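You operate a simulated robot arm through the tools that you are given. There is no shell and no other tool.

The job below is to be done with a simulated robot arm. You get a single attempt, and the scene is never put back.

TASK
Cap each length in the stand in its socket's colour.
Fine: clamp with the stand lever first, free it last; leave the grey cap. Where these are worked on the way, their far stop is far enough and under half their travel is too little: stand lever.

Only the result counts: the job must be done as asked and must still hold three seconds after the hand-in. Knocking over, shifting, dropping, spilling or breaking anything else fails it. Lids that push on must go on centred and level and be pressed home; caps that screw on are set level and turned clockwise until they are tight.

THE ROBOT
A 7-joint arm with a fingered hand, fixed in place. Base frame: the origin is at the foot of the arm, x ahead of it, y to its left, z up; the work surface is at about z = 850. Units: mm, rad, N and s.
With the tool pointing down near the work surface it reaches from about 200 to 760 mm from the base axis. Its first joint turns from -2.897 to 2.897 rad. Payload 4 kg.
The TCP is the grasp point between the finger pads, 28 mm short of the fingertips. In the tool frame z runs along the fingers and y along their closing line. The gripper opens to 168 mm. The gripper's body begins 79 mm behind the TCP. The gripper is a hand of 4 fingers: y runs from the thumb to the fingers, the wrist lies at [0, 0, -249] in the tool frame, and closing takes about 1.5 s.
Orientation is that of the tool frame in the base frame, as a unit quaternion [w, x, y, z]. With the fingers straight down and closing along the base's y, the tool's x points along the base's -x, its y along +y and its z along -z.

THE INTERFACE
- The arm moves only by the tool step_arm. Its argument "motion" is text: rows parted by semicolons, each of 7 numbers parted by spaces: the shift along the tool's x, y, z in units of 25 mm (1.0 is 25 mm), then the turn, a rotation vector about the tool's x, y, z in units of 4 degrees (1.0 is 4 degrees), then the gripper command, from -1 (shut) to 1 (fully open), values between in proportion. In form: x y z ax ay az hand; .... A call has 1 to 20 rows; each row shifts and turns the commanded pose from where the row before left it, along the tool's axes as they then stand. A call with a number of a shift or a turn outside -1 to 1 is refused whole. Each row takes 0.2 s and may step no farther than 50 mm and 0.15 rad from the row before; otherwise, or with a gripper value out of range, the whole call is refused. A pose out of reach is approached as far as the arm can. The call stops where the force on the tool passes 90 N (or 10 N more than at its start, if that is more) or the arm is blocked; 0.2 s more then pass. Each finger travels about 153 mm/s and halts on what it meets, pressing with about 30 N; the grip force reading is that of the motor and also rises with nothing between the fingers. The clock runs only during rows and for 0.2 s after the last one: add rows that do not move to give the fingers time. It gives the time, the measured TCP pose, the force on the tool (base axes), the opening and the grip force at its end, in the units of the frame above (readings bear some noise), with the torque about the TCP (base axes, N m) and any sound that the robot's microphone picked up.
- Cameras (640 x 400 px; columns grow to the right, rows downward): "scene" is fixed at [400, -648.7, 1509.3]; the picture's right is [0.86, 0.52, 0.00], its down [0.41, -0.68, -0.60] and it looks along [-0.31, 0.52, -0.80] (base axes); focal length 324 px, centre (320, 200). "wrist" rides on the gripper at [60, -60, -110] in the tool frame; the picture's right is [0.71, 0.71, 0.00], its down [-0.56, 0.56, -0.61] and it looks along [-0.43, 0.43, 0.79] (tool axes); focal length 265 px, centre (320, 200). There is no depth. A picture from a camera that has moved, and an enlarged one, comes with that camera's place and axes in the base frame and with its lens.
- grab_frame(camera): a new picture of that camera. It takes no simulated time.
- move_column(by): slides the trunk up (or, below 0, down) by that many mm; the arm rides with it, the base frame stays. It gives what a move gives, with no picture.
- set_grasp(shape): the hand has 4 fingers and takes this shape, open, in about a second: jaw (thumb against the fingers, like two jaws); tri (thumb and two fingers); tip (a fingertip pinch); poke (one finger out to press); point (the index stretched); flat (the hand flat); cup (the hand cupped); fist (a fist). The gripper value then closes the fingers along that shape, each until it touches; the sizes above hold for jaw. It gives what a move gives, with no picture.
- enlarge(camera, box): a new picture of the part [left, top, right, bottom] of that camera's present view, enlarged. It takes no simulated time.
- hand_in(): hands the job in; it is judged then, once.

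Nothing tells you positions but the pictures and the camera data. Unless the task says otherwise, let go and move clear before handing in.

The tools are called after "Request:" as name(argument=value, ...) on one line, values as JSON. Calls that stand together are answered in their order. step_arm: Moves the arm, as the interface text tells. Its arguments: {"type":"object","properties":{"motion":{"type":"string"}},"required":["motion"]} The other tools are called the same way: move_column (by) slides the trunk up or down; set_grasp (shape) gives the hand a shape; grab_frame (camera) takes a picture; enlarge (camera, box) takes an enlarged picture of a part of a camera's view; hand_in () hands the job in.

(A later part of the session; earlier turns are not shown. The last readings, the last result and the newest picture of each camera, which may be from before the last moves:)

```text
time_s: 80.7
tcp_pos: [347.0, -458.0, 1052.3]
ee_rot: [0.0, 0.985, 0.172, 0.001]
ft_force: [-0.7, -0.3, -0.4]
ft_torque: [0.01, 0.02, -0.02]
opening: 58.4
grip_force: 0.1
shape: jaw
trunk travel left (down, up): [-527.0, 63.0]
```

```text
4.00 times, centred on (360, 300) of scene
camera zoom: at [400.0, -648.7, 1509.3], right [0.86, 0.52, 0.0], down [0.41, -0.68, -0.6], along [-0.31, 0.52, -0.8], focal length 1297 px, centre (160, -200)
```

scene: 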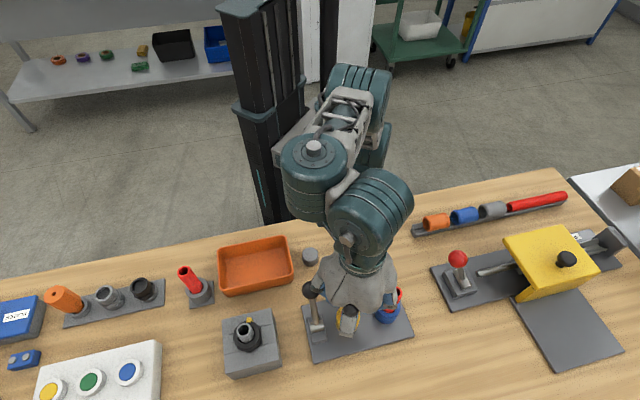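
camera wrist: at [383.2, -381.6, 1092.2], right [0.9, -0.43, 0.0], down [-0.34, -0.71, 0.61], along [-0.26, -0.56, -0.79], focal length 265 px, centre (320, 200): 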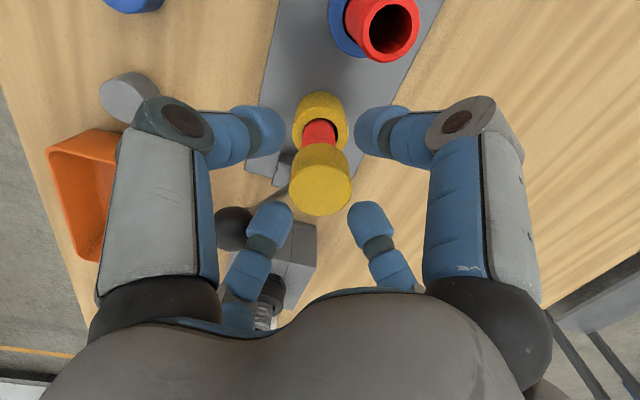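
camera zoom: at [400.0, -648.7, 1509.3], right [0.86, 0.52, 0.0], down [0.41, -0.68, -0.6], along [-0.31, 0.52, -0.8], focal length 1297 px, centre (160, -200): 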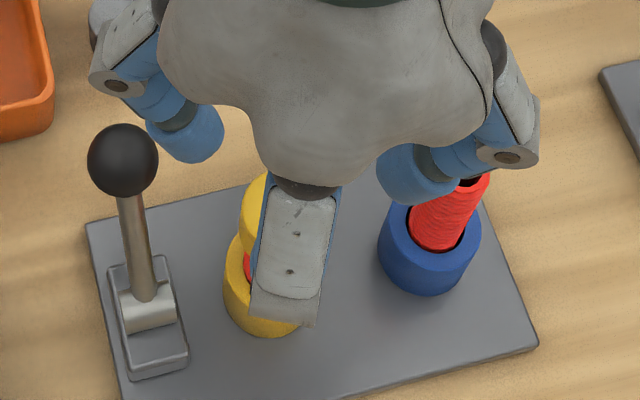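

Request:
step_arm(motion="0 0 0 0 0 -1 -0.3;0 0 0 0 0 -1 -0.3;0 0 0 0 0 -1 -0.3;0 0 0 0 0 -1 -0.3;0 0 0 0 0 -1 -0.3;0 0 0 0 0 -1 -0.3;0 0 0 0 0 -1 -0.3;0 0 0 0 0 -1 -0.3;0 0 0 0 0 -1 -0.3;0 0 0 0 0 -1 -0.3;0 0 0 0 0 -1 -0.3;0 0 0 0 0 -1 -0.3;0 0 0 0 0 -1 -0.3;0 0 0 0 0 -1 -0.3;0 0 0 0 0 -1 -0.3;0 0 0 0 0 -1 -0.3;0 0 0 0 0 -1 -0.3;0 0 0 0 0 -1 -0.3;0 0 0 0 0 -1 -0.3;0 0 0 0 0 -1 -0.3")

Request:
step_arm(motion="0 0 0 0 0 -1 -0.3;0 0 0 0 0 -1 -0.3;0 0 0 0 0 -1 -0.3;0 0 0 0 0 -1 -0.3;0 0 0 0 0 -1 -0.3;0 0 0 0 0 -1 -0.3;0 0 0 0 0 -1 -0.3;0 0 0 0 0 -1 -0.3;0 0 0 0 0 -1 -0.3;0 0 0 0 0 -1 -0.3;0 0 0 0 0 -1 -0.3;0 0 0 0 0 -1 -0.3;0 0 0 0 0 -1 -0.3;0 0 0 0 0 -1 -0.3;0 0 0 0 0 -1 -0.3;0 0 0 0 0 -1 -0.3;0 0 0 0 0 -1 -0.3;0 0 0 0 0 -1 -0.3;0 0 0 0 0 -1 -0.3;0 0 0 0 0 -1 -0.3")

Request:
grab_frame(camera="wrist")

Request:
enlarge(camera="scene", box=[300, 250, 420, 350])

```text
time_s: 84.9
tcp_pos: [345.9, -456.7, 1053.8]
ee_rot: [0.002, 0.643, 0.766, 0.0]
ft_force: [0.2, -0.1, -0.9]
ft_torque: [-0.03, -0.04, 0.0]
opening: 58.7
grip_force: 0.2
shape: jaw
trunk travel left (down, up): [-527.0, 63.0]
```

```text
time_s: 89.1
tcp_pos: [345.0, -457.6, 1053.9]
ee_rot: [0.002, 0.002, 1.0, -0.001]
ft_force: [-0.5, 0.1, 0.0]
ft_torque: [-0.03, 0.01, -0.01]
opening: 58.6
grip_force: 0.0
shape: jaw
trunk travel left (down, up): [-527.0, 63.0]
```

```text
taken
camera wrist: at [285.3, -519.0, 1162.5], right [-0.71, 0.71, 0.0], down [0.56, 0.56, 0.62], along [0.44, 0.43, -0.79], focal length 265 px, centre (320, 200)
```

wrist: 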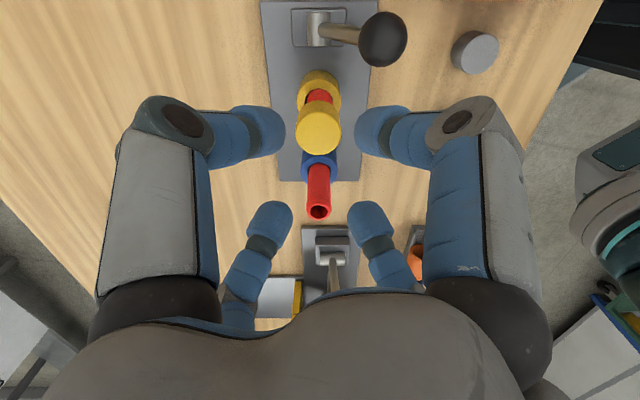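

```text
4.00 times, centred on (360, 300) of scene
camera zoom: at [400.0, -648.7, 1509.3], right [0.86, 0.52, 0.0], down [0.41, -0.68, -0.6], along [-0.31, 0.52, -0.8], focal length 1297 px, centre (160, -200)
```

zoom: 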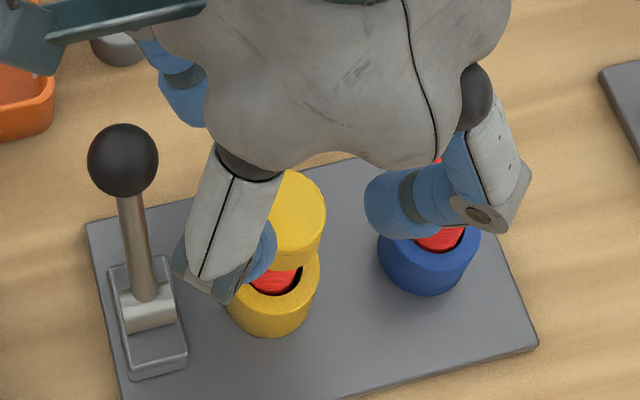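

Request:
step_arm(motion="0 0 0 0 0 -1 -0.3;0 0 0 0 0 -1 -0.3;0 0 0 0 0 -1 -0.3;0 0 0 0 0 -1 -0.3;0 0 0 0 0 -1 -0.3;0 0 0 0 0 -1 -0.3;0 0 0 0 0 -1 -0.3;0 0 0 0 0 -1 -0.3;0 0 0 0 0 0 -0.3")

Request:
enlarge(camera="scene", box=[300, 250, 420, 350])

Request:
enlarge(camera="wrist", box=[270, 60, 370, 220])

```text
time_s: 91.1
tcp_pos: [346.1, -457.9, 1052.3]
ee_rot: [0.002, -0.275, 0.961, -0.001]
ft_force: [-0.5, 0.1, -1.0]
ft_torque: [-0.02, 0.02, 0.0]
opening: 58.4
grip_force: 0.1
shape: jaw
trunk travel left (down, up): [-527.0, 63.0]
```

```text
4.00 times, centred on (360, 300) of scene
camera zoom: at [400.0, -648.7, 1509.3], right [0.86, 0.52, 0.0], down [0.41, -0.68, -0.6], along [-0.31, 0.52, -0.8], focal length 1297 px, centre (160, -200)
```

zoom: 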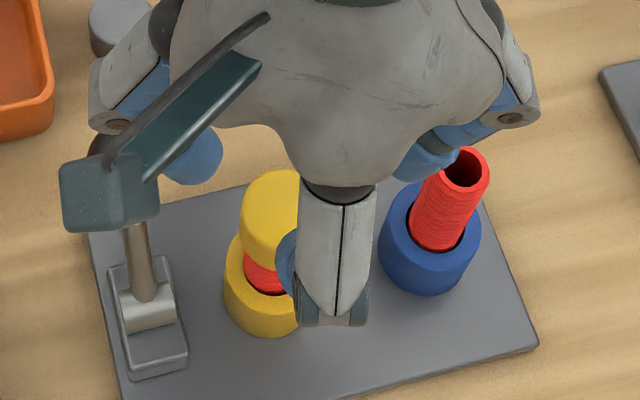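

```text
2.50 times, centred on (320, 140) of wrist
camera zoom: at [327.4, -541.7, 1161.7], right [-0.97, 0.23, 0.0], down [0.18, 0.77, 0.61], along [0.14, 0.6, -0.79], focal length 664 px, centre (320, 350)
```

zoom: 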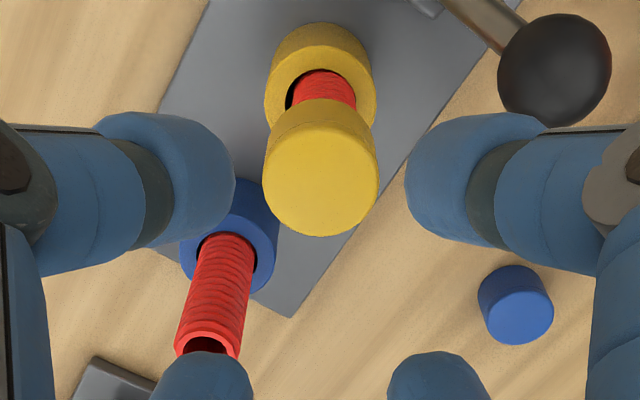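

The cap sits level, its top about 5–6 mm above where the tube end was. I go back down at the freshly turned orientation, regrip and continue clockwise, watching height and torque closely.

Request:
move_column(by=-70)

Request:
step_arm(motion="0 0 0 0 0 0 -1;0 0 0 0 0 0 -1;0 0 0 0 0 0 -1;0 0 0 0 0 0 -1;0 0 0 0 0 0 -1")

Request:
enlarge(camera="wrist", box=[270, 60, 370, 220])

```text
time_s: 92.2
tcp_pos: [346.9, -458.6, 982.7]
ee_rot: [0.001, -0.274, 0.962, -0.002]
ft_force: [0.5, 0.4, -0.3]
ft_torque: [-0.02, -0.01, 0.02]
opening: 58.7
grip_force: 0.0
shape: jaw
trunk travel left (down, up): [-457.0, 133.0]
```

```text
time_s: 93.4
tcp_pos: [347.4, -457.5, 982.4]
ee_rot: [0.001, -0.274, 0.962, -0.001]
ft_force: [0.0, 0.4, -0.5]
ft_torque: [-0.01, -0.01, -0.01]
opening: 28.6
grip_force: 29.7
shape: jaw
trunk travel left (down, up): [-457.0, 133.0]
```

```text
2.50 times, centred on (320, 140) of wrist
camera zoom: at [327.4, -541.6, 1091.7], right [-0.97, 0.23, 0.0], down [0.18, 0.77, 0.61], along [0.14, 0.6, -0.79], focal length 664 px, centre (320, 350)
```

zoom: 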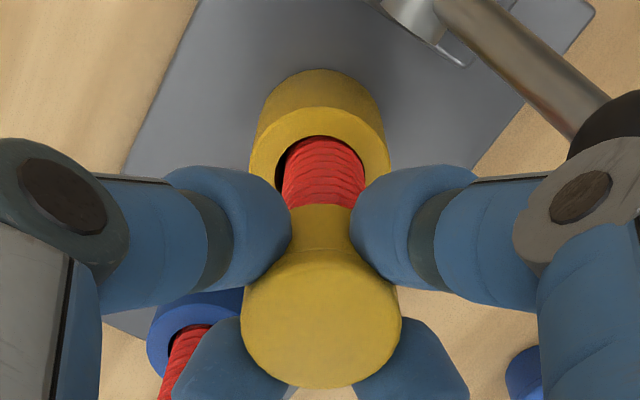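

The tube seems to have shifted about 1 mm in its socket, so I want to know whether it turns along with the cap. I take a close-up of the visible thread before turning.

Request:
enlarge(camera="wrist", box=[295, 108, 347, 144])

Request:
step_arm(motion="0 0 0.04 0 0 0 -1;0 0 0.04 0 0 0 -1;0 0 0 0 0 0 -1")

Request:
step_arm(motion="0 0 0 0 0 1 -1;0 0 0 0 0 1 -1;0 0 0 0 0 1 -1;0 0 0 0 0 1 -1;0 0 0 0 0 1 -1;0 0 0 0 0 0 -1")

Request:
enlarge(camera="wrist", box=[295, 108, 347, 144])

```text
11.11 times, centred on (321, 126) of wrist
camera zoom: at [327.4, -541.6, 1091.7], right [-0.97, 0.23, 0.0], down [0.18, 0.77, 0.61], along [0.14, 0.6, -0.79], focal length 2949 px, centre (309, 1022)
```

zoom: 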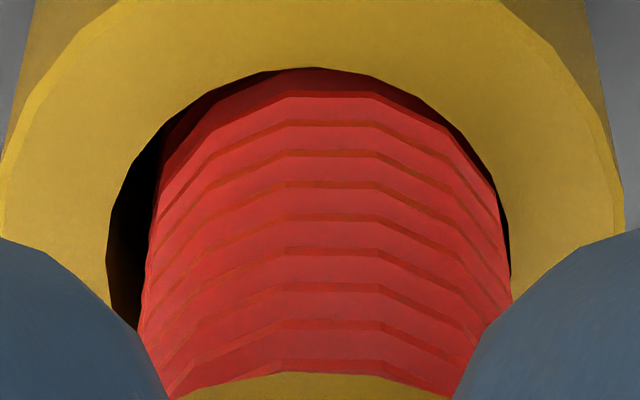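

```text
time_s: 94.2
tcp_pos: [346.1, -458.5, 980.8]
ee_rot: [0.002, -0.274, 0.962, -0.003]
ft_force: [0.0, -0.3, 11.9]
ft_torque: [0.02, -0.04, 0.0]
opening: 29.0
grip_force: 30.2
shape: jaw
trunk travel left (down, up): [-457.0, 133.0]
```

```text
time_s: 95.6
tcp_pos: [345.9, -458.0, 979.9]
ee_rot: [0.002, -0.102, 0.995, -0.002]
ft_force: [0.7, -1.2, 15.5]
ft_torque: [0.03, 0.01, 0.12]
opening: 28.6
grip_force: 29.3
shape: jaw
trunk travel left (down, up): [-457.0, 133.0]
```

```text
11.11 times, centred on (321, 126) of wrist
camera zoom: at [299.6, -530.0, 1090.3], right [-0.84, 0.55, 0.0], down [0.43, 0.66, 0.61], along [0.34, 0.51, -0.79], focal length 2949 px, centre (309, 1022)
```

zoom: 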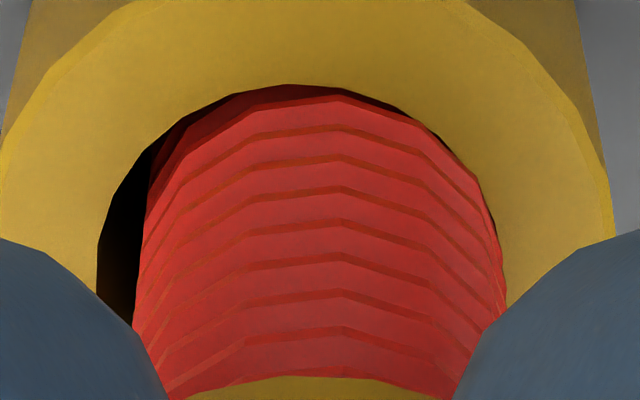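

The facets show the tube stays put while the hand turns, so the clamp holds. Now I check in the same way that the cap turns with the hand, and keep turning.

Request:
enlarge(camera="wrist", box=[280, 150, 360, 220])

Request:
step_arm(motion="0 0 0 0 0 1 -1;0 0 0 0 0 1 -1;0 0 0 0 0 1 -1;0 0 0 0 0 1 -1;0 0 0 0 0 1 -1;0 0 0 0 0 0 -1")

Request:
enlarge(camera="wrist", box=[280, 150, 360, 220])

Request:
enlarge(camera="wrist", box=[295, 108, 347, 144])

```text
5.71 times, centred on (320, 185) of wrist
camera zoom: at [299.6, -530.0, 1090.3], right [-0.84, 0.55, 0.0], down [0.43, 0.66, 0.61], along [0.34, 0.51, -0.79], focal length 1517 px, centre (320, 286)
```

zoom: 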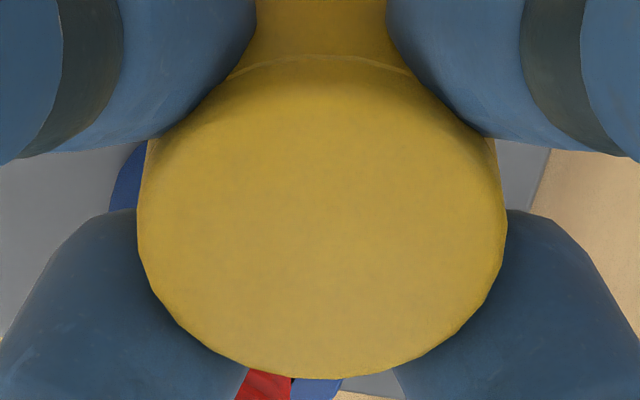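

```text
time_s: 97.0
tcp_pos: [346.7, -456.4, 980.0]
ee_rot: [0.002, 0.072, 0.997, -0.001]
ft_force: [-1.0, -1.4, 17.6]
ft_torque: [0.0, 0.01, 0.04]
opening: 28.5
grip_force: 30.3
shape: jaw
trunk travel left (down, up): [-457.0, 133.0]
```

```text
5.71 times, centred on (320, 185) of wrist
camera zoom: at [277.7, -508.8, 1090.0], right [-0.6, 0.8, 0.0], down [0.63, 0.47, 0.62], along [0.5, 0.37, -0.79], focal length 1517 px, centre (320, 286)
```

zoom: 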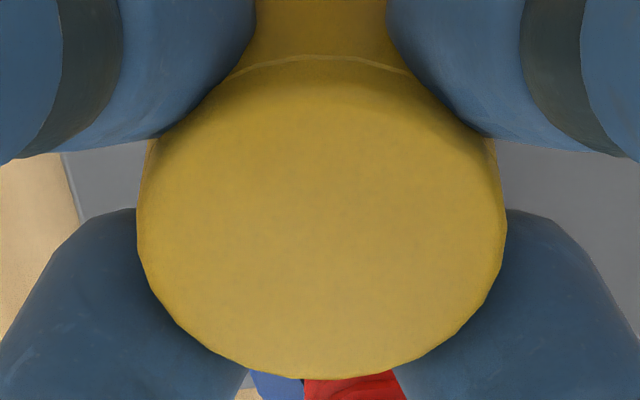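

```text
11.11 times, centred on (321, 126) of wrist
camera zoom: at [277.7, -508.8, 1090.0], right [-0.6, 0.8, 0.0], down [0.63, 0.47, 0.62], along [0.5, 0.37, -0.79], focal length 2949 px, centre (309, 1022)
```

zoom: 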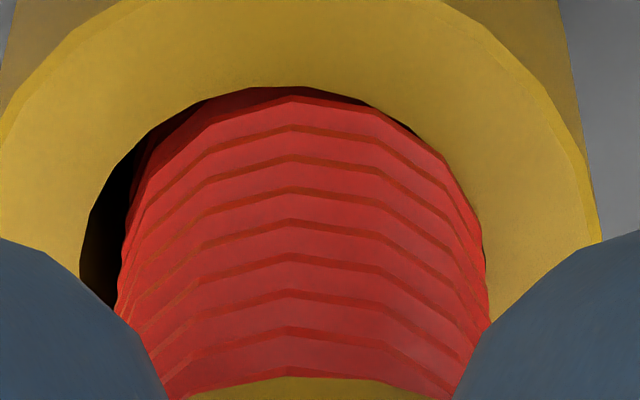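

The cap does turn with the hand while the tube stays fixed. I continue clockwise and track the height.

Request:
step_arm(motion="0 0 0 0 0 1 -1;0 0 0 0 0 1 -1;0 0 0 0 0 1 -1;0 0 0 0 0 1 -1;0 0 0 0 0 1 -1;0 0 0 0 0 1 -1;0 0 0 0 0 1 -1;0 0 0 0 0 1 -1;0 0 0 0 0 1 -1;0 0 0 0 0 1 -1;0 0 0 0 0 1 -1;0 0 0 0 0 1 -1;0 0 0 0 0 1 -1;0 0 0 0 0 1 -1;0 0 0 0 0 1 -1;0 0 0 0 0 0 -1")

Request:
enlarge(camera="wrist", box=[270, 60, 370, 220])

Request:
step_arm(motion="0 0 0 0 0 1 -1;0 0 0 0 0 1 -1;0 0 0 0 0 1 -1;0 0 0 0 0 1 -1;0 0 0 0 0 1 -1;0 0 0 0 0 1 -1;0 0 0 0 0 1 -1;0 0 0 0 0 1 -1;0 0 0 0 0 1 -1;0 0 0 0 0 1 -1;0 0 0 0 0 1 -1;0 0 0 0 0 1 -1;0 0 0 0 0 1 -1;0 0 0 0 0 1 -1;0 0 0 0 0 1 -1;0 0 0 0 0 0 -1")

Request:
enlarge(camera="wrist", box=[270, 60, 370, 220])

```text
time_s: 100.4
tcp_pos: [345.8, -456.4, 980.5]
ee_rot: [0.001, 0.562, 0.827, 0.0]
ft_force: [0.3, -1.2, 13.9]
ft_torque: [-0.09, 0.0, 0.07]
opening: 28.9
grip_force: 29.9
shape: jaw
trunk travel left (down, up): [-457.0, 133.0]
```

```text
2.50 times, centred on (320, 140) of wrist
camera zoom: at [268.3, -423.9, 1089.9], right [0.4, 0.92, 0.0], down [0.72, -0.31, 0.62], along [0.57, -0.24, -0.79], focal length 664 px, centre (320, 350)
```

zoom: 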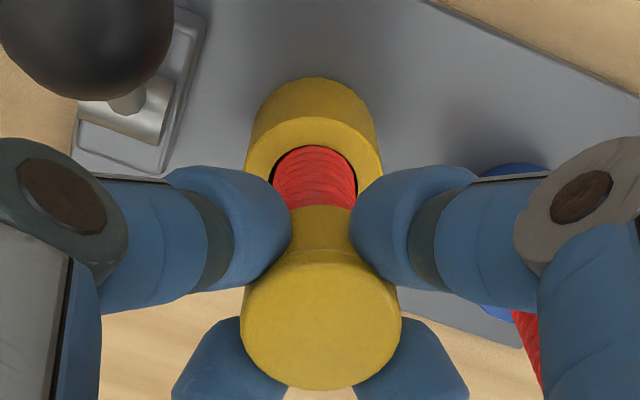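

```text
time_s: 103.8
tcp_pos: [346.4, -458.2, 980.5]
ee_rot: [0.003, 0.9, 0.436, 0.002]
ft_force: [0.1, -4.2, 13.8]
ft_torque: [-0.2, 0.04, 0.12]
opening: 28.8
grip_force: 29.7
shape: jaw
trunk travel left (down, up): [-457.0, 133.0]
```

```text
2.50 times, centred on (320, 140) of wrist
camera zoom: at [336.6, -373.2, 1089.9], right [0.99, 0.12, 0.0], down [0.09, -0.78, 0.62], along [0.08, -0.61, -0.79], focal length 664 px, centre (320, 350)
```

zoom: 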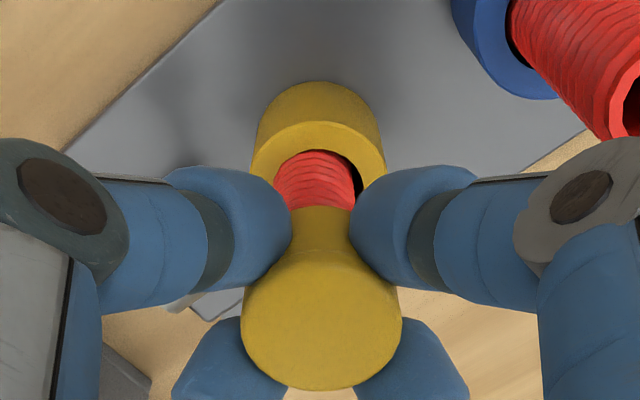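

Request:
step_arm(motion="0 0 0 0 0 1 -1;0 0 0 0 0 1 -1;0 0 0 0 0 1 -1;0 0 0 0 0 1 -1;0 0 0 0 0 1 -1;0 0 0 0 0 1 -1;0 0 0 0 0 1 -1;0 0 0 0 0 1 -1;0 0 0 0 0 1 -1;0 0 0 0 0 1 -1;0 0 0 0 0 1 -1;0 0 0 0 0 1 -1;0 0 0 0 0 0 -1")

Request:
step_arm(motion="0 0 0 0 0 1 -1;0 0 0 0 0 1 -1;0 0 0 0 0 1 -1;0 0 0 0 0 1 -1;0 0 0 0 0 1 -1;0 0 0 0 0 1 -1;0 0 0 0 0 0 -1")

Request:
enlarge(camera="wrist", box=[270, 60, 370, 220])

```text
time_s: 106.6
tcp_pos: [345.9, -458.7, 981.1]
ee_rot: [0.001, 0.999, 0.033, 0.001]
ft_force: [0.0, 0.1, 7.5]
ft_torque: [-0.03, 0.04, 0.03]
opening: 28.8
grip_force: 30.4
shape: jaw
trunk travel left (down, up): [-457.0, 133.0]
```

```text
time_s: 108.2
tcp_pos: [347.0, -458.4, 980.5]
ee_rot: [0.001, 0.984, -0.177, 0.001]
ft_force: [0.2, -2.5, 13.5]
ft_torque: [-0.13, 0.09, 0.03]
opening: 28.5
grip_force: 30.5
shape: jaw
trunk travel left (down, up): [-457.0, 133.0]
```

```text
2.50 times, centred on (320, 140) of wrist
camera zoom: at [424.6, -422.4, 1090.3], right [0.42, -0.91, 0.0], down [-0.72, -0.33, 0.61], along [-0.56, -0.26, -0.79], focal length 664 px, centre (320, 350)
```

zoom: 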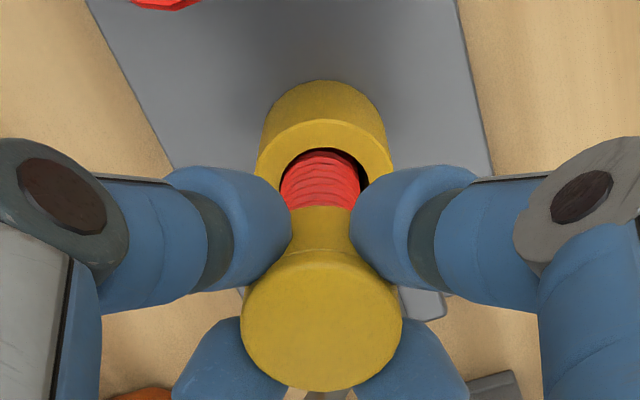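

No catch after more than a full turn. Re-triangulating both tubes puts their tops at z≈965 and this tube's axis at about (346.3,-459.5), so I've been about 1 mm off in y. I do a gentle pull test first.

Request:
step_arm(motion="0 0 -0.06 0 0 0 -1;0 0 -0.06 0 0 0 -1;0 0 -0.04 0 0 0 -1;0 0 0 0 0 0 -1")

Request:
enlarge(camera="wrist", box=[270, 60, 370, 220])

```text
time_s: 109.2
tcp_pos: [345.7, -457.9, 984.6]
ee_rot: [-0.001, 0.985, -0.175, 0.001]
ft_force: [-0.2, -0.3, 0.5]
ft_torque: [0.01, -0.03, -0.02]
opening: 28.8
grip_force: 29.8
shape: jaw
trunk travel left (down, up): [-457.0, 133.0]
```

```text
2.50 times, centred on (320, 140) of wrist
camera zoom: at [424.5, -422.1, 1094.3], right [0.42, -0.91, 0.0], down [-0.72, -0.33, 0.61], along [-0.56, -0.26, -0.79], focal length 664 px, centre (320, 350)
```

zoom: 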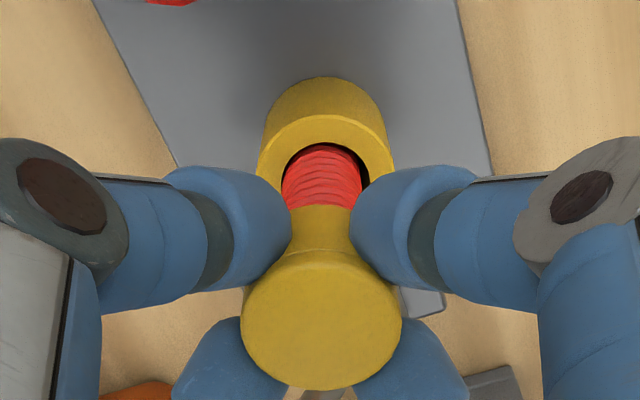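

The thread isn't engaged. Using the socket ring seen from four directions, the true axis is (346.4,-460.0), about 2.5 mm from where I'm holding the cap. I shift there, set down and try turning properly centred.

Request:
step_arm(motion="-0.0095 0.1016 0 0 0 0 -1;0 0 0 0 0 0 -1;0 0 0.06 0 0 0 -1;0 0 0.06 0 0 0 -1;0 0 0.03 0 0 0 -1;0 0 0 0 0 0 -1")

Request:
enlarge(camera="wrist", box=[270, 60, 370, 220])

```text
time_s: 110.6
tcp_pos: [345.4, -460.0, 980.6]
ee_rot: [0.0, 0.985, -0.175, 0.002]
ft_force: [0.3, -0.2, 2.8]
ft_torque: [0.0, 0.04, 0.01]
opening: 28.8
grip_force: 30.2
shape: jaw
trunk travel left (down, up): [-457.0, 133.0]
```

```text
2.50 times, centred on (320, 140) of wrist
camera zoom: at [423.2, -424.8, 1090.6], right [0.42, -0.91, 0.0], down [-0.72, -0.33, 0.61], along [-0.56, -0.26, -0.79], focal length 664 px, centre (320, 350)
```

zoom: 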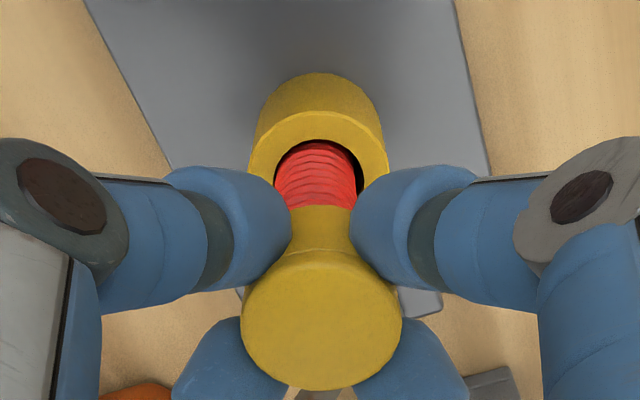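

The tube itself sits slightly off-centre in its socket, at about (345.5,-459.0). I centre the cap on the tube itself, press lightly and turn.

Request:
step_arm(motion="0 0 -0.04 0 0 0 -1;-0.0456 -0.043 0 0 0 0 -1;0 0 0.05 0 0 0 -1;0 0 0.03 0 0 0 -1;0 0 0 0 0 0 -1")

Request:
step_arm(motion="0 0 0 0 0 1 -1;0 0 0 0 0 1 -1;0 0 0 0 0 1 -1;0 0 0 0 0 1 -1;0 0 0 0 0 1 -1;0 0 0 0 0 1 -1;0 0 0 0 0 1 -1;0 0 0 0 0 1 -1;0 0 0 0 0 0 -1")

Request:
enlarge(camera="wrist", box=[270, 60, 370, 220])

```text
time_s: 111.8
tcp_pos: [343.6, -459.3, 980.9]
ee_rot: [0.002, 0.984, -0.176, 0.002]
ft_force: [2.6, -2.3, 16.8]
ft_torque: [-0.08, -0.06, 0.03]
opening: 28.8
grip_force: 29.5
shape: jaw
trunk travel left (down, up): [-457.0, 133.0]
```

```text
time_s: 113.8
tcp_pos: [343.9, -456.4, 980.8]
ee_rot: [0.001, 0.898, -0.44, 0.002]
ft_force: [1.4, -2.2, 17.8]
ft_torque: [-0.06, 0.0, 0.07]
opening: 28.8
grip_force: 30.2
shape: jaw
trunk travel left (down, up): [-457.0, 133.0]
```

```text
2.50 times, centred on (320, 140) of wrist
camera zoom: at [428.7, -469.1, 1090.0], right [-0.13, -0.99, 0.0], down [-0.78, 0.1, 0.61], along [-0.61, 0.08, -0.79], focal length 664 px, centre (320, 350)
```

zoom: 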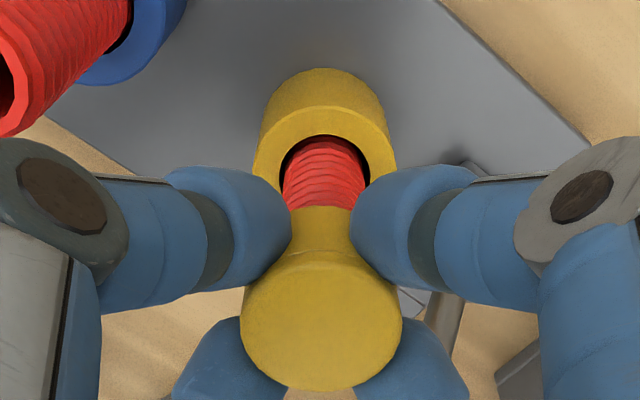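

The lateral forces say the cap wants to go toward +x/-y, back near (346.2,-460.3) where side forces vanished. I move there, press and turn again.

Request:
step_arm(motion="0 0 -0.05 0 0 0 -1;0.0986 -0.0096 0 0 0 0 -1;0 0 0.05 0 0 0 -1;0 0 0 0 0 0 -1")

Request:
step_arm(motion="0 0 0.03 0 0 0 -1;0 0 0 0 0 1 -1;0 0 0 0 0 1 -1;0 0 0 0 0 1 -1;0 0 0 0 0 1 -1;0 0 0 0 0 1 -1;0 0 0 0 0 1 -1;0 0 0 0 0 0 -1")

Request:
enlarge(camera="wrist", box=[270, 60, 370, 220])

```text
time_s: 114.8
tcp_pos: [343.9, -458.7, 980.4]
ee_rot: [-0.001, 0.898, -0.44, 0.002]
ft_force: [-1.9, 1.3, 11.9]
ft_torque: [0.08, 0.08, 0.01]
opening: 29.1
grip_force: 29.5
shape: jaw
trunk travel left (down, up): [-457.0, 133.0]
```

```text
time_s: 116.6
tcp_pos: [346.3, -459.6, 979.5]
ee_rot: [-0.001, 0.787, -0.617, 0.003]
ft_force: [0.9, -2.0, 24.1]
ft_torque: [-0.06, 0.03, 0.1]
opening: 29.0
grip_force: 29.7
shape: jaw
trunk travel left (down, up): [-457.0, 133.0]
```

```text
2.50 times, centred on (320, 140) of wrist
camera zoom: at [418.8, -504.4, 1090.0], right [-0.52, -0.85, 0.0], down [-0.68, 0.41, 0.61], along [-0.52, 0.32, -0.79], focal length 664 px, centre (320, 350)
```

zoom: 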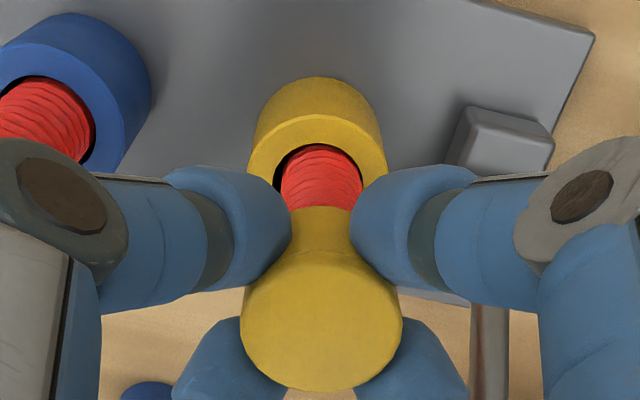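

Turning gives nothing but friction and the height stays put, so this cap may be a push-on one. I press straight down harder, in steps, watching for a drop or a click.

Request:
step_arm(motion="0 0 0.06 0 0 0 -1;0 0 0 0 0 0 -1")

Request:
step_arm(motion="0 0 0.06 0 0 0 -1;0 0 0 0 0 0 -1")

Request:
enlarge(camera="wrist", box=[270, 60, 370, 220])

```text
time_s: 117.2
tcp_pos: [345.5, -459.4, 980.0]
ee_rot: [0.001, 0.787, -0.617, 0.003]
ft_force: [0.6, -2.8, 33.9]
ft_torque: [-0.02, 0.02, 0.05]
opening: 29.3
grip_force: 29.9
shape: jaw
trunk travel left (down, up): [-457.0, 133.0]
```

```text
time_s: 117.8
tcp_pos: [344.4, -459.3, 979.2]
ee_rot: [0.002, 0.787, -0.617, 0.005]
ft_force: [0.2, -3.2, 41.7]
ft_torque: [-0.04, 0.01, 0.05]
opening: 29.3
grip_force: 29.9
shape: jaw
trunk travel left (down, up): [-457.0, 133.0]
```

```text
2.50 times, centred on (320, 140) of wrist
camera zoom: at [418.6, -503.6, 1089.7], right [-0.52, -0.86, 0.0], down [-0.68, 0.41, 0.61], along [-0.52, 0.31, -0.79], focal length 664 px, centre (320, 350)
```

zoom: 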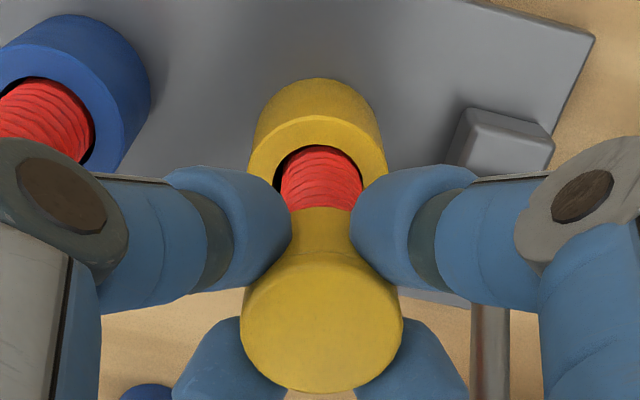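

Request:
step_arm(motion="0 0 0.08 0 0 0 -1;0 0 0 0 0 0 -1")

Request:
step_arm(motion="0 0 0.08 0 0 0 -1;0 0 0 0 0 0 -1")

Request:
enlarge(camera="wrist", box=[270, 60, 370, 220])

```text
time_s: 118.4
tcp_pos: [346.3, -459.5, 978.5]
ee_rot: [0.001, 0.787, -0.617, 0.007]
ft_force: [-0.5, -2.8, 50.4]
ft_torque: [0.01, 0.08, 0.07]
opening: 29.4
grip_force: 29.6
shape: jaw
trunk travel left (down, up): [-457.0, 133.0]
```

```text
time_s: 119.0
tcp_pos: [346.5, -459.2, 978.8]
ee_rot: [0.003, 0.787, -0.617, 0.009]
ft_force: [-0.4, -2.6, 60.3]
ft_torque: [0.04, 0.07, 0.05]
opening: 30.4
grip_force: 30.2
shape: jaw
trunk travel left (down, up): [-457.0, 133.0]
```

```text
2.50 times, centred on (320, 140) of wrist
camera zoom: at [418.3, -502.7, 1089.5], right [-0.52, -0.86, 0.01], down [-0.68, 0.42, 0.6], along [-0.52, 0.31, -0.8], focal length 664 px, centre (320, 350)
```

zoom: 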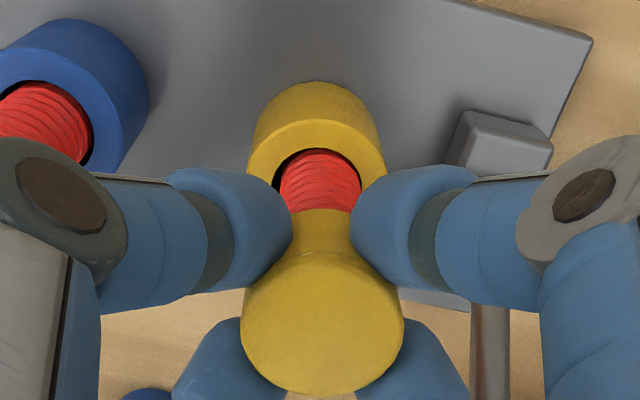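

Even at 60 N there is no snap; the cap simply bottoms. I ease off, lift the cap clear with the trunk and inspect the tube and its position in the socket.

Request:
step_arm(motion="0 0 -0.14 0 0 0 -1;0 0 -0.14 0 0 0 -1;0 0 -0.06 0 0 0 -1;0 0 0 0 0 0 -1")

Request:
move_column(by=55)

Request:
enlarge(camera="wrist", box=[270, 60, 370, 220])

Request:
enlarge(camera="scene", box=[300, 250, 420, 350])

```text
time_s: 120.0
tcp_pos: [346.3, -459.2, 980.1]
ee_rot: [-0.001, 0.787, -0.617, 0.001]
ft_force: [-1.7, -0.5, 15.4]
ft_torque: [-0.06, 0.04, 0.04]
opening: 29.9
grip_force: 29.4
shape: jaw
trunk travel left (down, up): [-457.0, 133.0]
```

```text
time_s: 121.0
tcp_pos: [346.5, -461.2, 1034.6]
ee_rot: [0.001, 0.787, -0.617, 0.001]
ft_force: [0.2, -0.6, 0.5]
ft_torque: [-0.03, 0.0, -0.01]
opening: 29.6
grip_force: 29.8
shape: jaw
trunk travel left (down, up): [-512.0, 78.0]
```

```text
2.50 times, centred on (320, 140) of wrist
camera zoom: at [420.7, -505.8, 1144.8], right [-0.52, -0.86, 0.0], down [-0.68, 0.41, 0.61], along [-0.52, 0.32, -0.79], focal length 664 px, centre (320, 350)
```

zoom: 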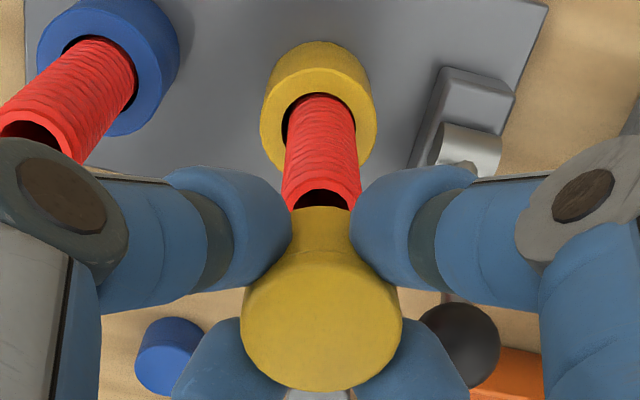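

```text
4.00 times, centred on (360, 300) of scene
camera zoom: at [400.0, -648.7, 1509.3], right [0.86, 0.52, 0.0], down [0.41, -0.68, -0.6], along [-0.31, 0.52, -0.8], focal length 1297 px, centre (160, -200)
```

zoom: 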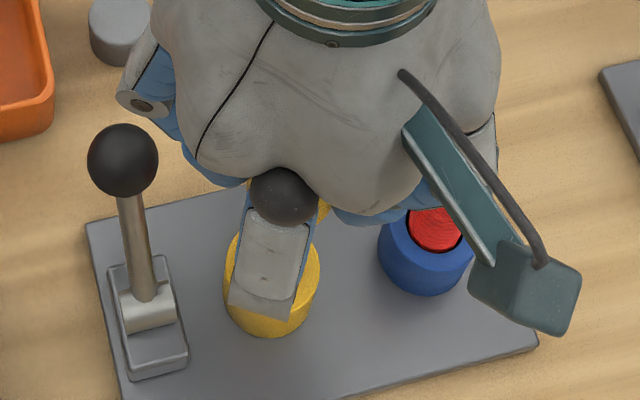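

To learn whether the tube is truly held, I compare its facets from the same camera pose before and after turning the pressed cap by 20°. First the close-up before.

Request:
enlarge(camera="wrist", box=[295, 90, 345, 145])

Request:
move_column(by=-55)

Request:
step_arm(motion="0 0 0 0 0 -1 -1;0 0 0 0 0 -1 -1;0 0 0 0 0 -1 -1;0 0 0 0 0 -1 -1;0 0 0 0 0 -1 -1;0 0 0 0 0 0 -1")

Request:
move_column(by=55)

Request:
step_arm(motion="0 0 0 0 0 1 -1;0 0 0 0 0 1 -1;0 0 0 0 0 1 -1;0 0 0 0 0 1 -1;0 0 0 0 0 1 -1;0 0 0 0 0 0 -1")

Request:
enlarge(camera="wrist", box=[295, 90, 345, 145])

```text
7.27 times, centred on (320, 118) of wrist
camera zoom: at [420.7, -505.8, 1144.8], right [-0.52, -0.86, 0.0], down [-0.68, 0.41, 0.61], along [-0.52, 0.32, -0.79], focal length 1930 px, centre (320, 800)
```

zoom: 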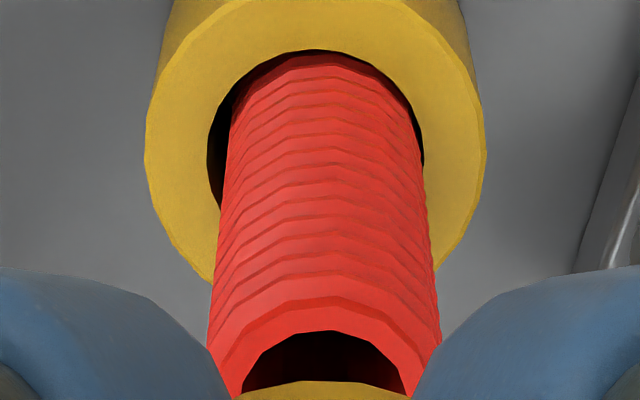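

```text
time_s: 121.9
tcp_pos: [346.9, -460.0, 979.9]
ee_rot: [0.0, 0.787, -0.617, 0.001]
ft_force: [-0.4, 0.3, 1.6]
ft_torque: [0.04, 0.0, 0.04]
opening: 29.8
grip_force: 30.3
shape: jaw
trunk travel left (down, up): [-457.0, 133.0]
```

```text
time_s: 123.3
tcp_pos: [347.0, -462.0, 980.7]
ee_rot: [0.0, 0.882, -0.471, 0.002]
ft_force: [-0.7, 1.2, 7.1]
ft_torque: [0.03, 0.06, -0.06]
opening: 29.7
grip_force: 29.8
shape: jaw
trunk travel left (down, up): [-457.0, 133.0]
```

```text
time_s: 124.3
tcp_pos: [347.3, -462.4, 1033.9]
ee_rot: [0.0, 0.882, -0.471, 0.001]
ft_force: [0.1, -0.2, 0.5]
ft_torque: [-0.01, 0.05, 0.03]
opening: 29.6
grip_force: 29.5
shape: jaw
trunk travel left (down, up): [-512.0, 78.0]
```

```text
time_s: 125.7
tcp_pos: [348.0, -460.2, 1034.9]
ee_rot: [0.0, 0.786, -0.618, 0.001]
ft_force: [-0.2, 0.6, 0.0]
ft_torque: [0.03, -0.01, 0.01]
opening: 29.3
grip_force: 29.9
shape: jaw
trunk travel left (down, up): [-512.0, 78.0]
```

```text
7.27 times, centred on (320, 118) of wrist
camera zoom: at [420.9, -506.2, 1143.6], right [-0.52, -0.85, 0.0], down [-0.68, 0.41, 0.61], along [-0.52, 0.32, -0.79], focal length 1930 px, centre (320, 800)
```

zoom: 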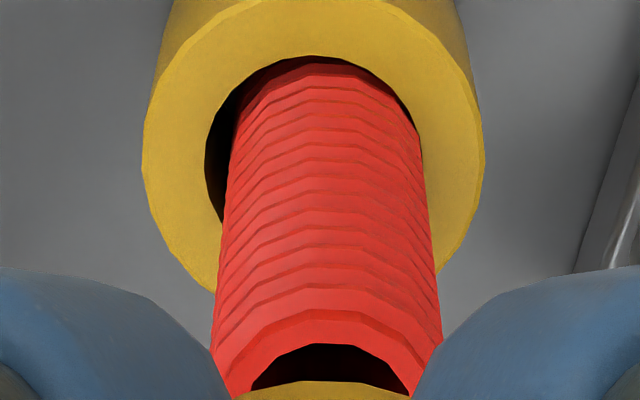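

The rim facets changed, so the tube is turning along with the cap: it isn't really being held. I set the cap down loosely on the tube, let go, and go back to check the lever.

Request:
move_column(by=-53)

Request:
step_arm(motion="0 0 0.04 0 0 0 -1;0 0 0 0 0 0 -0.2;0 0 0 0 0 0 -0.2;0 0 0 0 0 0 -0.2;0 0 0 0 0 0 -0.2")

Request:
move_column(by=80)

Request:
enlarge(camera="wrist", box=[250, 20, 390, 180])

Request:
enlarge(camera="scene", box=[300, 250, 420, 350])

```text
time_s: 126.6
tcp_pos: [346.6, -458.8, 991.9]
ee_rot: [0.005, 0.787, -0.616, 0.013]
ft_force: [2.3, 1.7, 84.8]
ft_torque: [0.76, 1.13, -0.14]
opening: 34.6
grip_force: 29.8
shape: jaw
trunk travel left (down, up): [-459.0, 131.0]
```

```text
time_s: 127.8
tcp_pos: [346.4, -461.1, 978.3]
ee_rot: [0.0, 0.787, -0.617, 0.001]
ft_force: [-0.4, 0.7, 0.4]
ft_torque: [-0.02, -0.03, -0.04]
opening: 67.1
grip_force: 0.0
shape: jaw
trunk travel left (down, up): [-459.0, 131.0]
```

```text
time_s: 129.0
tcp_pos: [348.1, -460.1, 1059.5]
ee_rot: [0.0, 0.787, -0.617, 0.002]
ft_force: [0.9, -0.2, 0.7]
ft_torque: [-0.01, 0.0, 0.02]
opening: 66.9
grip_force: 0.1
shape: jaw
trunk travel left (down, up): [-539.0, 51.0]
```

```text
2.50 times, centred on (320, 100) of wrist
camera zoom: at [420.9, -506.0, 1169.0], right [-0.52, -0.86, 0.0], down [-0.68, 0.41, 0.61], along [-0.52, 0.32, -0.79], focal length 664 px, centre (320, 450)
```

zoom: 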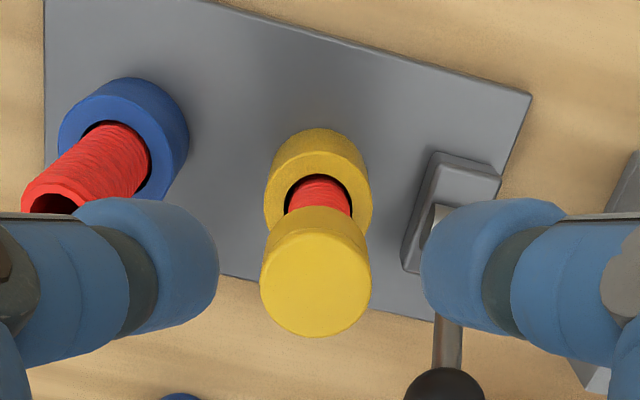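

```text
4.00 times, centred on (360, 300) of scene
camera zoom: at [400.0, -648.7, 1509.3], right [0.86, 0.52, 0.0], down [0.41, -0.68, -0.6], along [-0.31, 0.52, -0.8], focal length 1297 px, centre (160, -200)
```

zoom: 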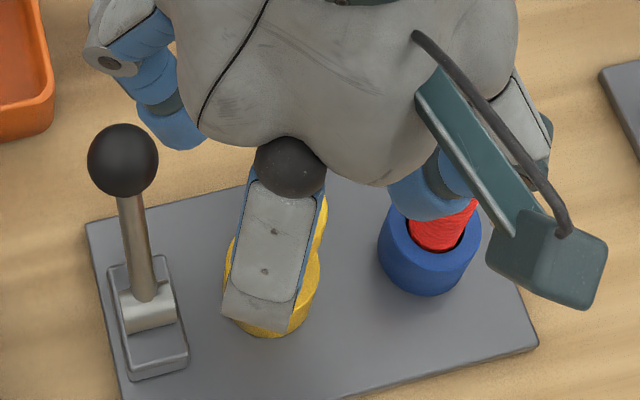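

The cap went down onto the tube again, though it caught the rim for a moment, so I'll avoid fast trunk moves for mating. Now I unwind the wrist back to the neutral angle, well above the cap.

Request:
step_arm(motion="0 0 -0.4 0 0 -1 -0.2;0 0 0 0 0 -1 -0.2;0 0 0 0 0 -1 -0.2;0 0 0 0 0 -1 -0.2;0 0 0 0 0 -1 -0.2;0 0 0 0 0 -1 -0.2;0 0 0 0 0 -1 -0.2;0 0 0 0 0 -1 -0.2;0 0 0 0 0 -1 -0.2;0 0 0 0 0 -1 -0.2;0 0 0 0 0 -1 -0.2;0 0 0 0 0 -1 -0.2;0 0 0 0 0 -1 -0.2;0 0 0 0 0 -1 -0.2;0 0 0 0 0 -1 -0.2;0 0 0 0 0 -1 -0.2;0 0 0 0 0 -1 -0.2;0 0 0 0 0 -1 -0.2;0 0 0 0 0 -1 -0.2;0 0 0 0 0 -1 -0.2")

Request:
step_arm(motion="0 0 0 0 0 -1 -0.2;0 0 0 0 0 -1 -0.2;0 0 0 0 0 -1 -0.2;0 0 0 0 0 -1 -0.2;0 0 0 0 0 -1 -0.2;0 0 0 0 0 -1 -0.2;0 0 0 0 0 -1 -0.2;0 0 0 0 0 -1 -0.2;0 0 0 0 0 -1 -0.2;0 0 0 0 0 -1 -0.2;0 0 0 0 0 -1 -0.2;0 0 0 0 0 -1 -0.2;0 0 0 0 0 -1 -0.2;0 0 0 0 0 -1 -0.2;0 0 0 0 0 -1 -0.2;0 0 0 0 0 -1 -0.2;0 0 0 0 0 -1 -0.2;0 0 0 0 0 -1 -0.2;0 0 0 0 0 -1 -0.2;0 0 0 0 0 -1 -0.2")

Request:
step_arm(motion="0 0 0 0 0 -1 -0.2;0 0 0 0 0 -1 -0.2;0 0 0 0 0 -1 -0.2;0 0 0 0 0 -1 -0.2;0 0 0 0 0 -1 -0.2;0 0 0 0 0 -1 -0.2;0 0 0 0 0 -1 -0.2;0 0 0 0 0 -1 -0.2;0 0 0 0 0 -1 -0.2;0 0 0 0 0 -1 -0.2;0 0 0 0 0 -1 -0.2;0 0 0 0 0 -1 -0.2;0 0 0 0 0 -1 -0.2;0 0 0 0 0 -1 -0.2;0 0 0 0 0 -1 -0.2;0 0 0 0 0 -1 -0.2;0 0 0 0 0 -1 -0.2;0 0 0 0 0 -1 -0.2;0 0 0 0 0 -1 -0.2;0 0 0 0 0 -1 -0.2")

Request:
step_arm(motion="0 0 0 0 0 -1 -0.2;0 0 0 0 0 -1 -0.2;0 0 0 0 0 -1 -0.2;0 0 0 0 0 -1 -0.2;0 0 0 0 0 0 -0.2")

Request:
grab_frame(camera="wrist")

Request:
enlarge(camera="scene", box=[300, 250, 420, 350])

```text
time_s: 133.2
tcp_pos: [347.0, -462.1, 1069.3]
ee_rot: [0.001, 0.999, 0.034, 0.001]
ft_force: [0.3, 0.1, 0.3]
ft_torque: [0.04, -0.02, 0.04]
opening: 66.8
grip_force: 0.2
shape: jaw
trunk travel left (down, up): [-539.0, 51.0]
```

```text
time_s: 137.4
tcp_pos: [348.4, -460.7, 1068.9]
ee_rot: [0.001, 0.744, 0.668, 0.002]
ft_force: [0.4, 1.1, -0.2]
ft_torque: [-0.01, 0.0, -0.03]
opening: 66.7
grip_force: 0.0
shape: jaw
trunk travel left (down, up): [-539.0, 51.0]
```

```text
time_s: 141.6
tcp_pos: [346.9, -461.7, 1069.5]
ee_rot: [0.002, 0.14, 0.99, 0.0]
ft_force: [1.1, -0.1, -0.2]
ft_torque: [0.01, -0.01, -0.03]
opening: 66.9
grip_force: 0.0
shape: jaw
trunk travel left (down, up): [-539.0, 51.0]
```

```text
time_s: 142.8
tcp_pos: [346.6, -459.8, 1069.9]
ee_rot: [0.002, 0.002, 1.0, 0.0]
ft_force: [-0.4, 0.1, 0.3]
ft_torque: [-0.04, -0.01, 0.0]
opening: 66.8
grip_force: 0.1
shape: jaw
trunk travel left (down, up): [-539.0, 51.0]
```

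```text
taken
camera wrist: at [287.5, -521.8, 1178.9], right [-0.71, 0.71, 0.0], down [0.56, 0.56, 0.62], along [0.44, 0.43, -0.79], focal length 265 px, centre (320, 200)
```

wrist: 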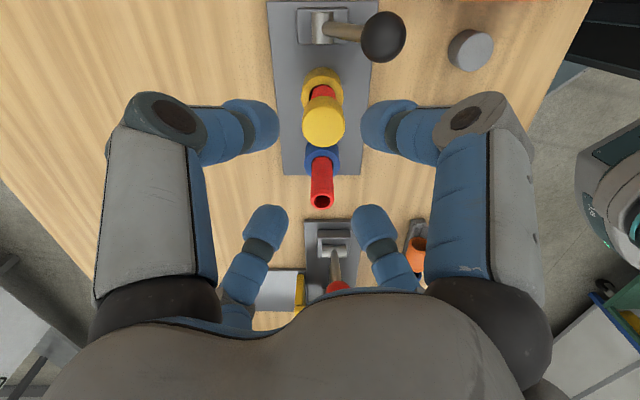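

```text
4.00 times, centred on (360, 300) of scene
camera zoom: at [400.0, -648.7, 1509.3], right [0.86, 0.52, 0.0], down [0.41, -0.68, -0.6], along [-0.31, 0.52, -0.8], focal length 1297 px, centre (160, -200)
```

zoom: 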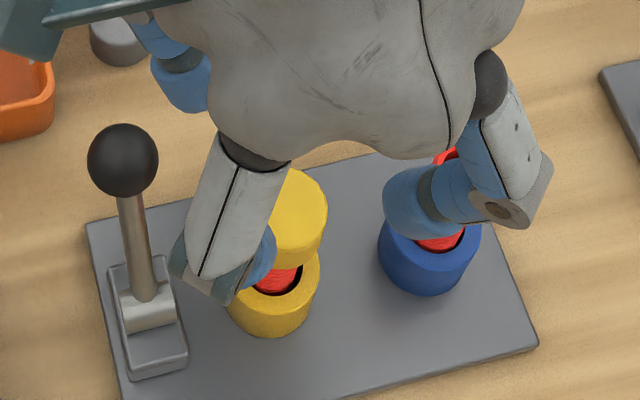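

Request:
enlarge(camera="wrist", box=[260, 0, 420, 120])

Request:
enlarge(camera="scene", box=[300, 270, 360, 350])

```text
3.33 times, centred on (340, 60) of wrist
camera zoom: at [287.5, -521.8, 1178.9], right [-0.71, 0.71, 0.0], down [0.56, 0.56, 0.62], along [0.44, 0.43, -0.79], focal length 885 px, centre (253, 667)
```

zoom: 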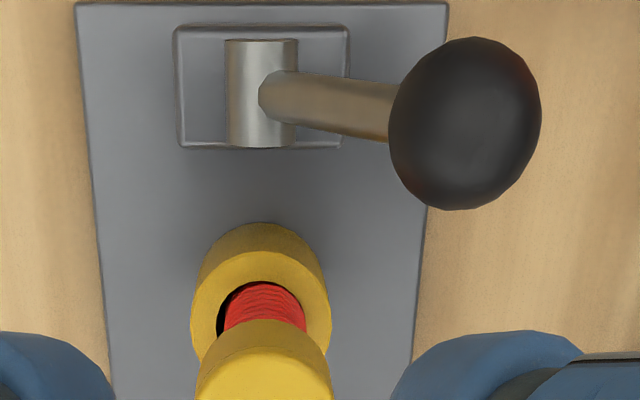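

```text
5.00 times, centred on (330, 310) of scene
camera zoom: at [400.0, -648.7, 1509.3], right [0.86, 0.52, 0.0], down [0.41, -0.68, -0.6], along [-0.31, 0.52, -0.8], focal length 1621 px, centre (270, -350)
```

zoom: 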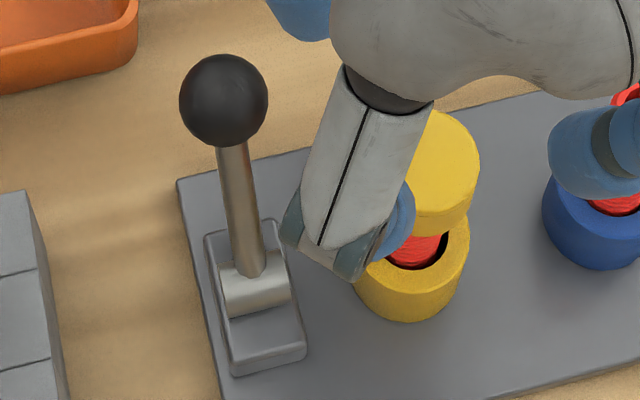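

I go round to the outer side with the fist again and push the lever firmly toward its stop to see whether any travel is left.

Request:
set_grasp(shape="fist")

Request:
step_arm(motion="0.12 -0.667 0 0 0 0 -1;0.12 -0.667 0 0 0 0 -1;0.12 -0.667 0 0 0 0 -1;0.12 -0.667 0 0 0 0 -1;0.12 -0.667 0 0 0 0 -1;0 0 0.7 0 0 0 -1;0 0 0.7 0 0 0 -1;0 0 0.7 0 0 0 -1;0 0 0 0 0 0 -1")

Request:
grab_frame(camera="wrist")

Request:
grab_frame(camera="scene")

```text
time_s: 143.7
tcp_pos: [347.8, -460.7, 1069.3]
ee_rot: [0.002, 0.002, 1.0, 0.0]
ft_force: [-0.8, 0.3, 0.0]
ft_torque: [0.01, 0.0, -0.03]
opening: 0.1
grip_force: 0.0
shape: fist
trunk travel left (down, up): [-539.0, 51.0]
```

```text
time_s: 145.7
tcp_pos: [331.8, -545.4, 1016.7]
ee_rot: [0.002, 0.003, 1.0, -0.001]
ft_force: [-0.7, 0.4, 0.2]
ft_torque: [-0.01, -0.03, 0.0]
opening: 0.0
grip_force: 0.1
shape: fist
trunk travel left (down, up): [-539.0, 51.0]
```

```text
taken
camera wrist: at [271.1, -605.5, 1126.2], right [-0.7, 0.71, 0.0], down [0.56, 0.56, 0.62], along [0.44, 0.43, -0.79], focal length 265 px, centre (320, 200)
```

wrist: 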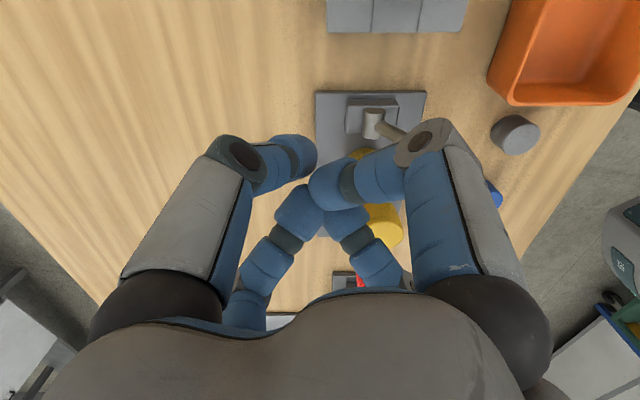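

```text
taken
```

scene: 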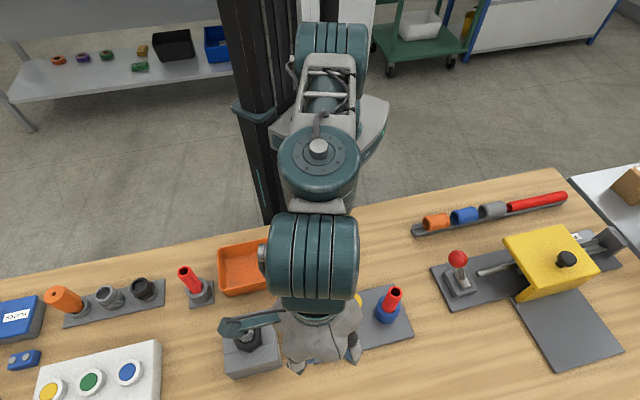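

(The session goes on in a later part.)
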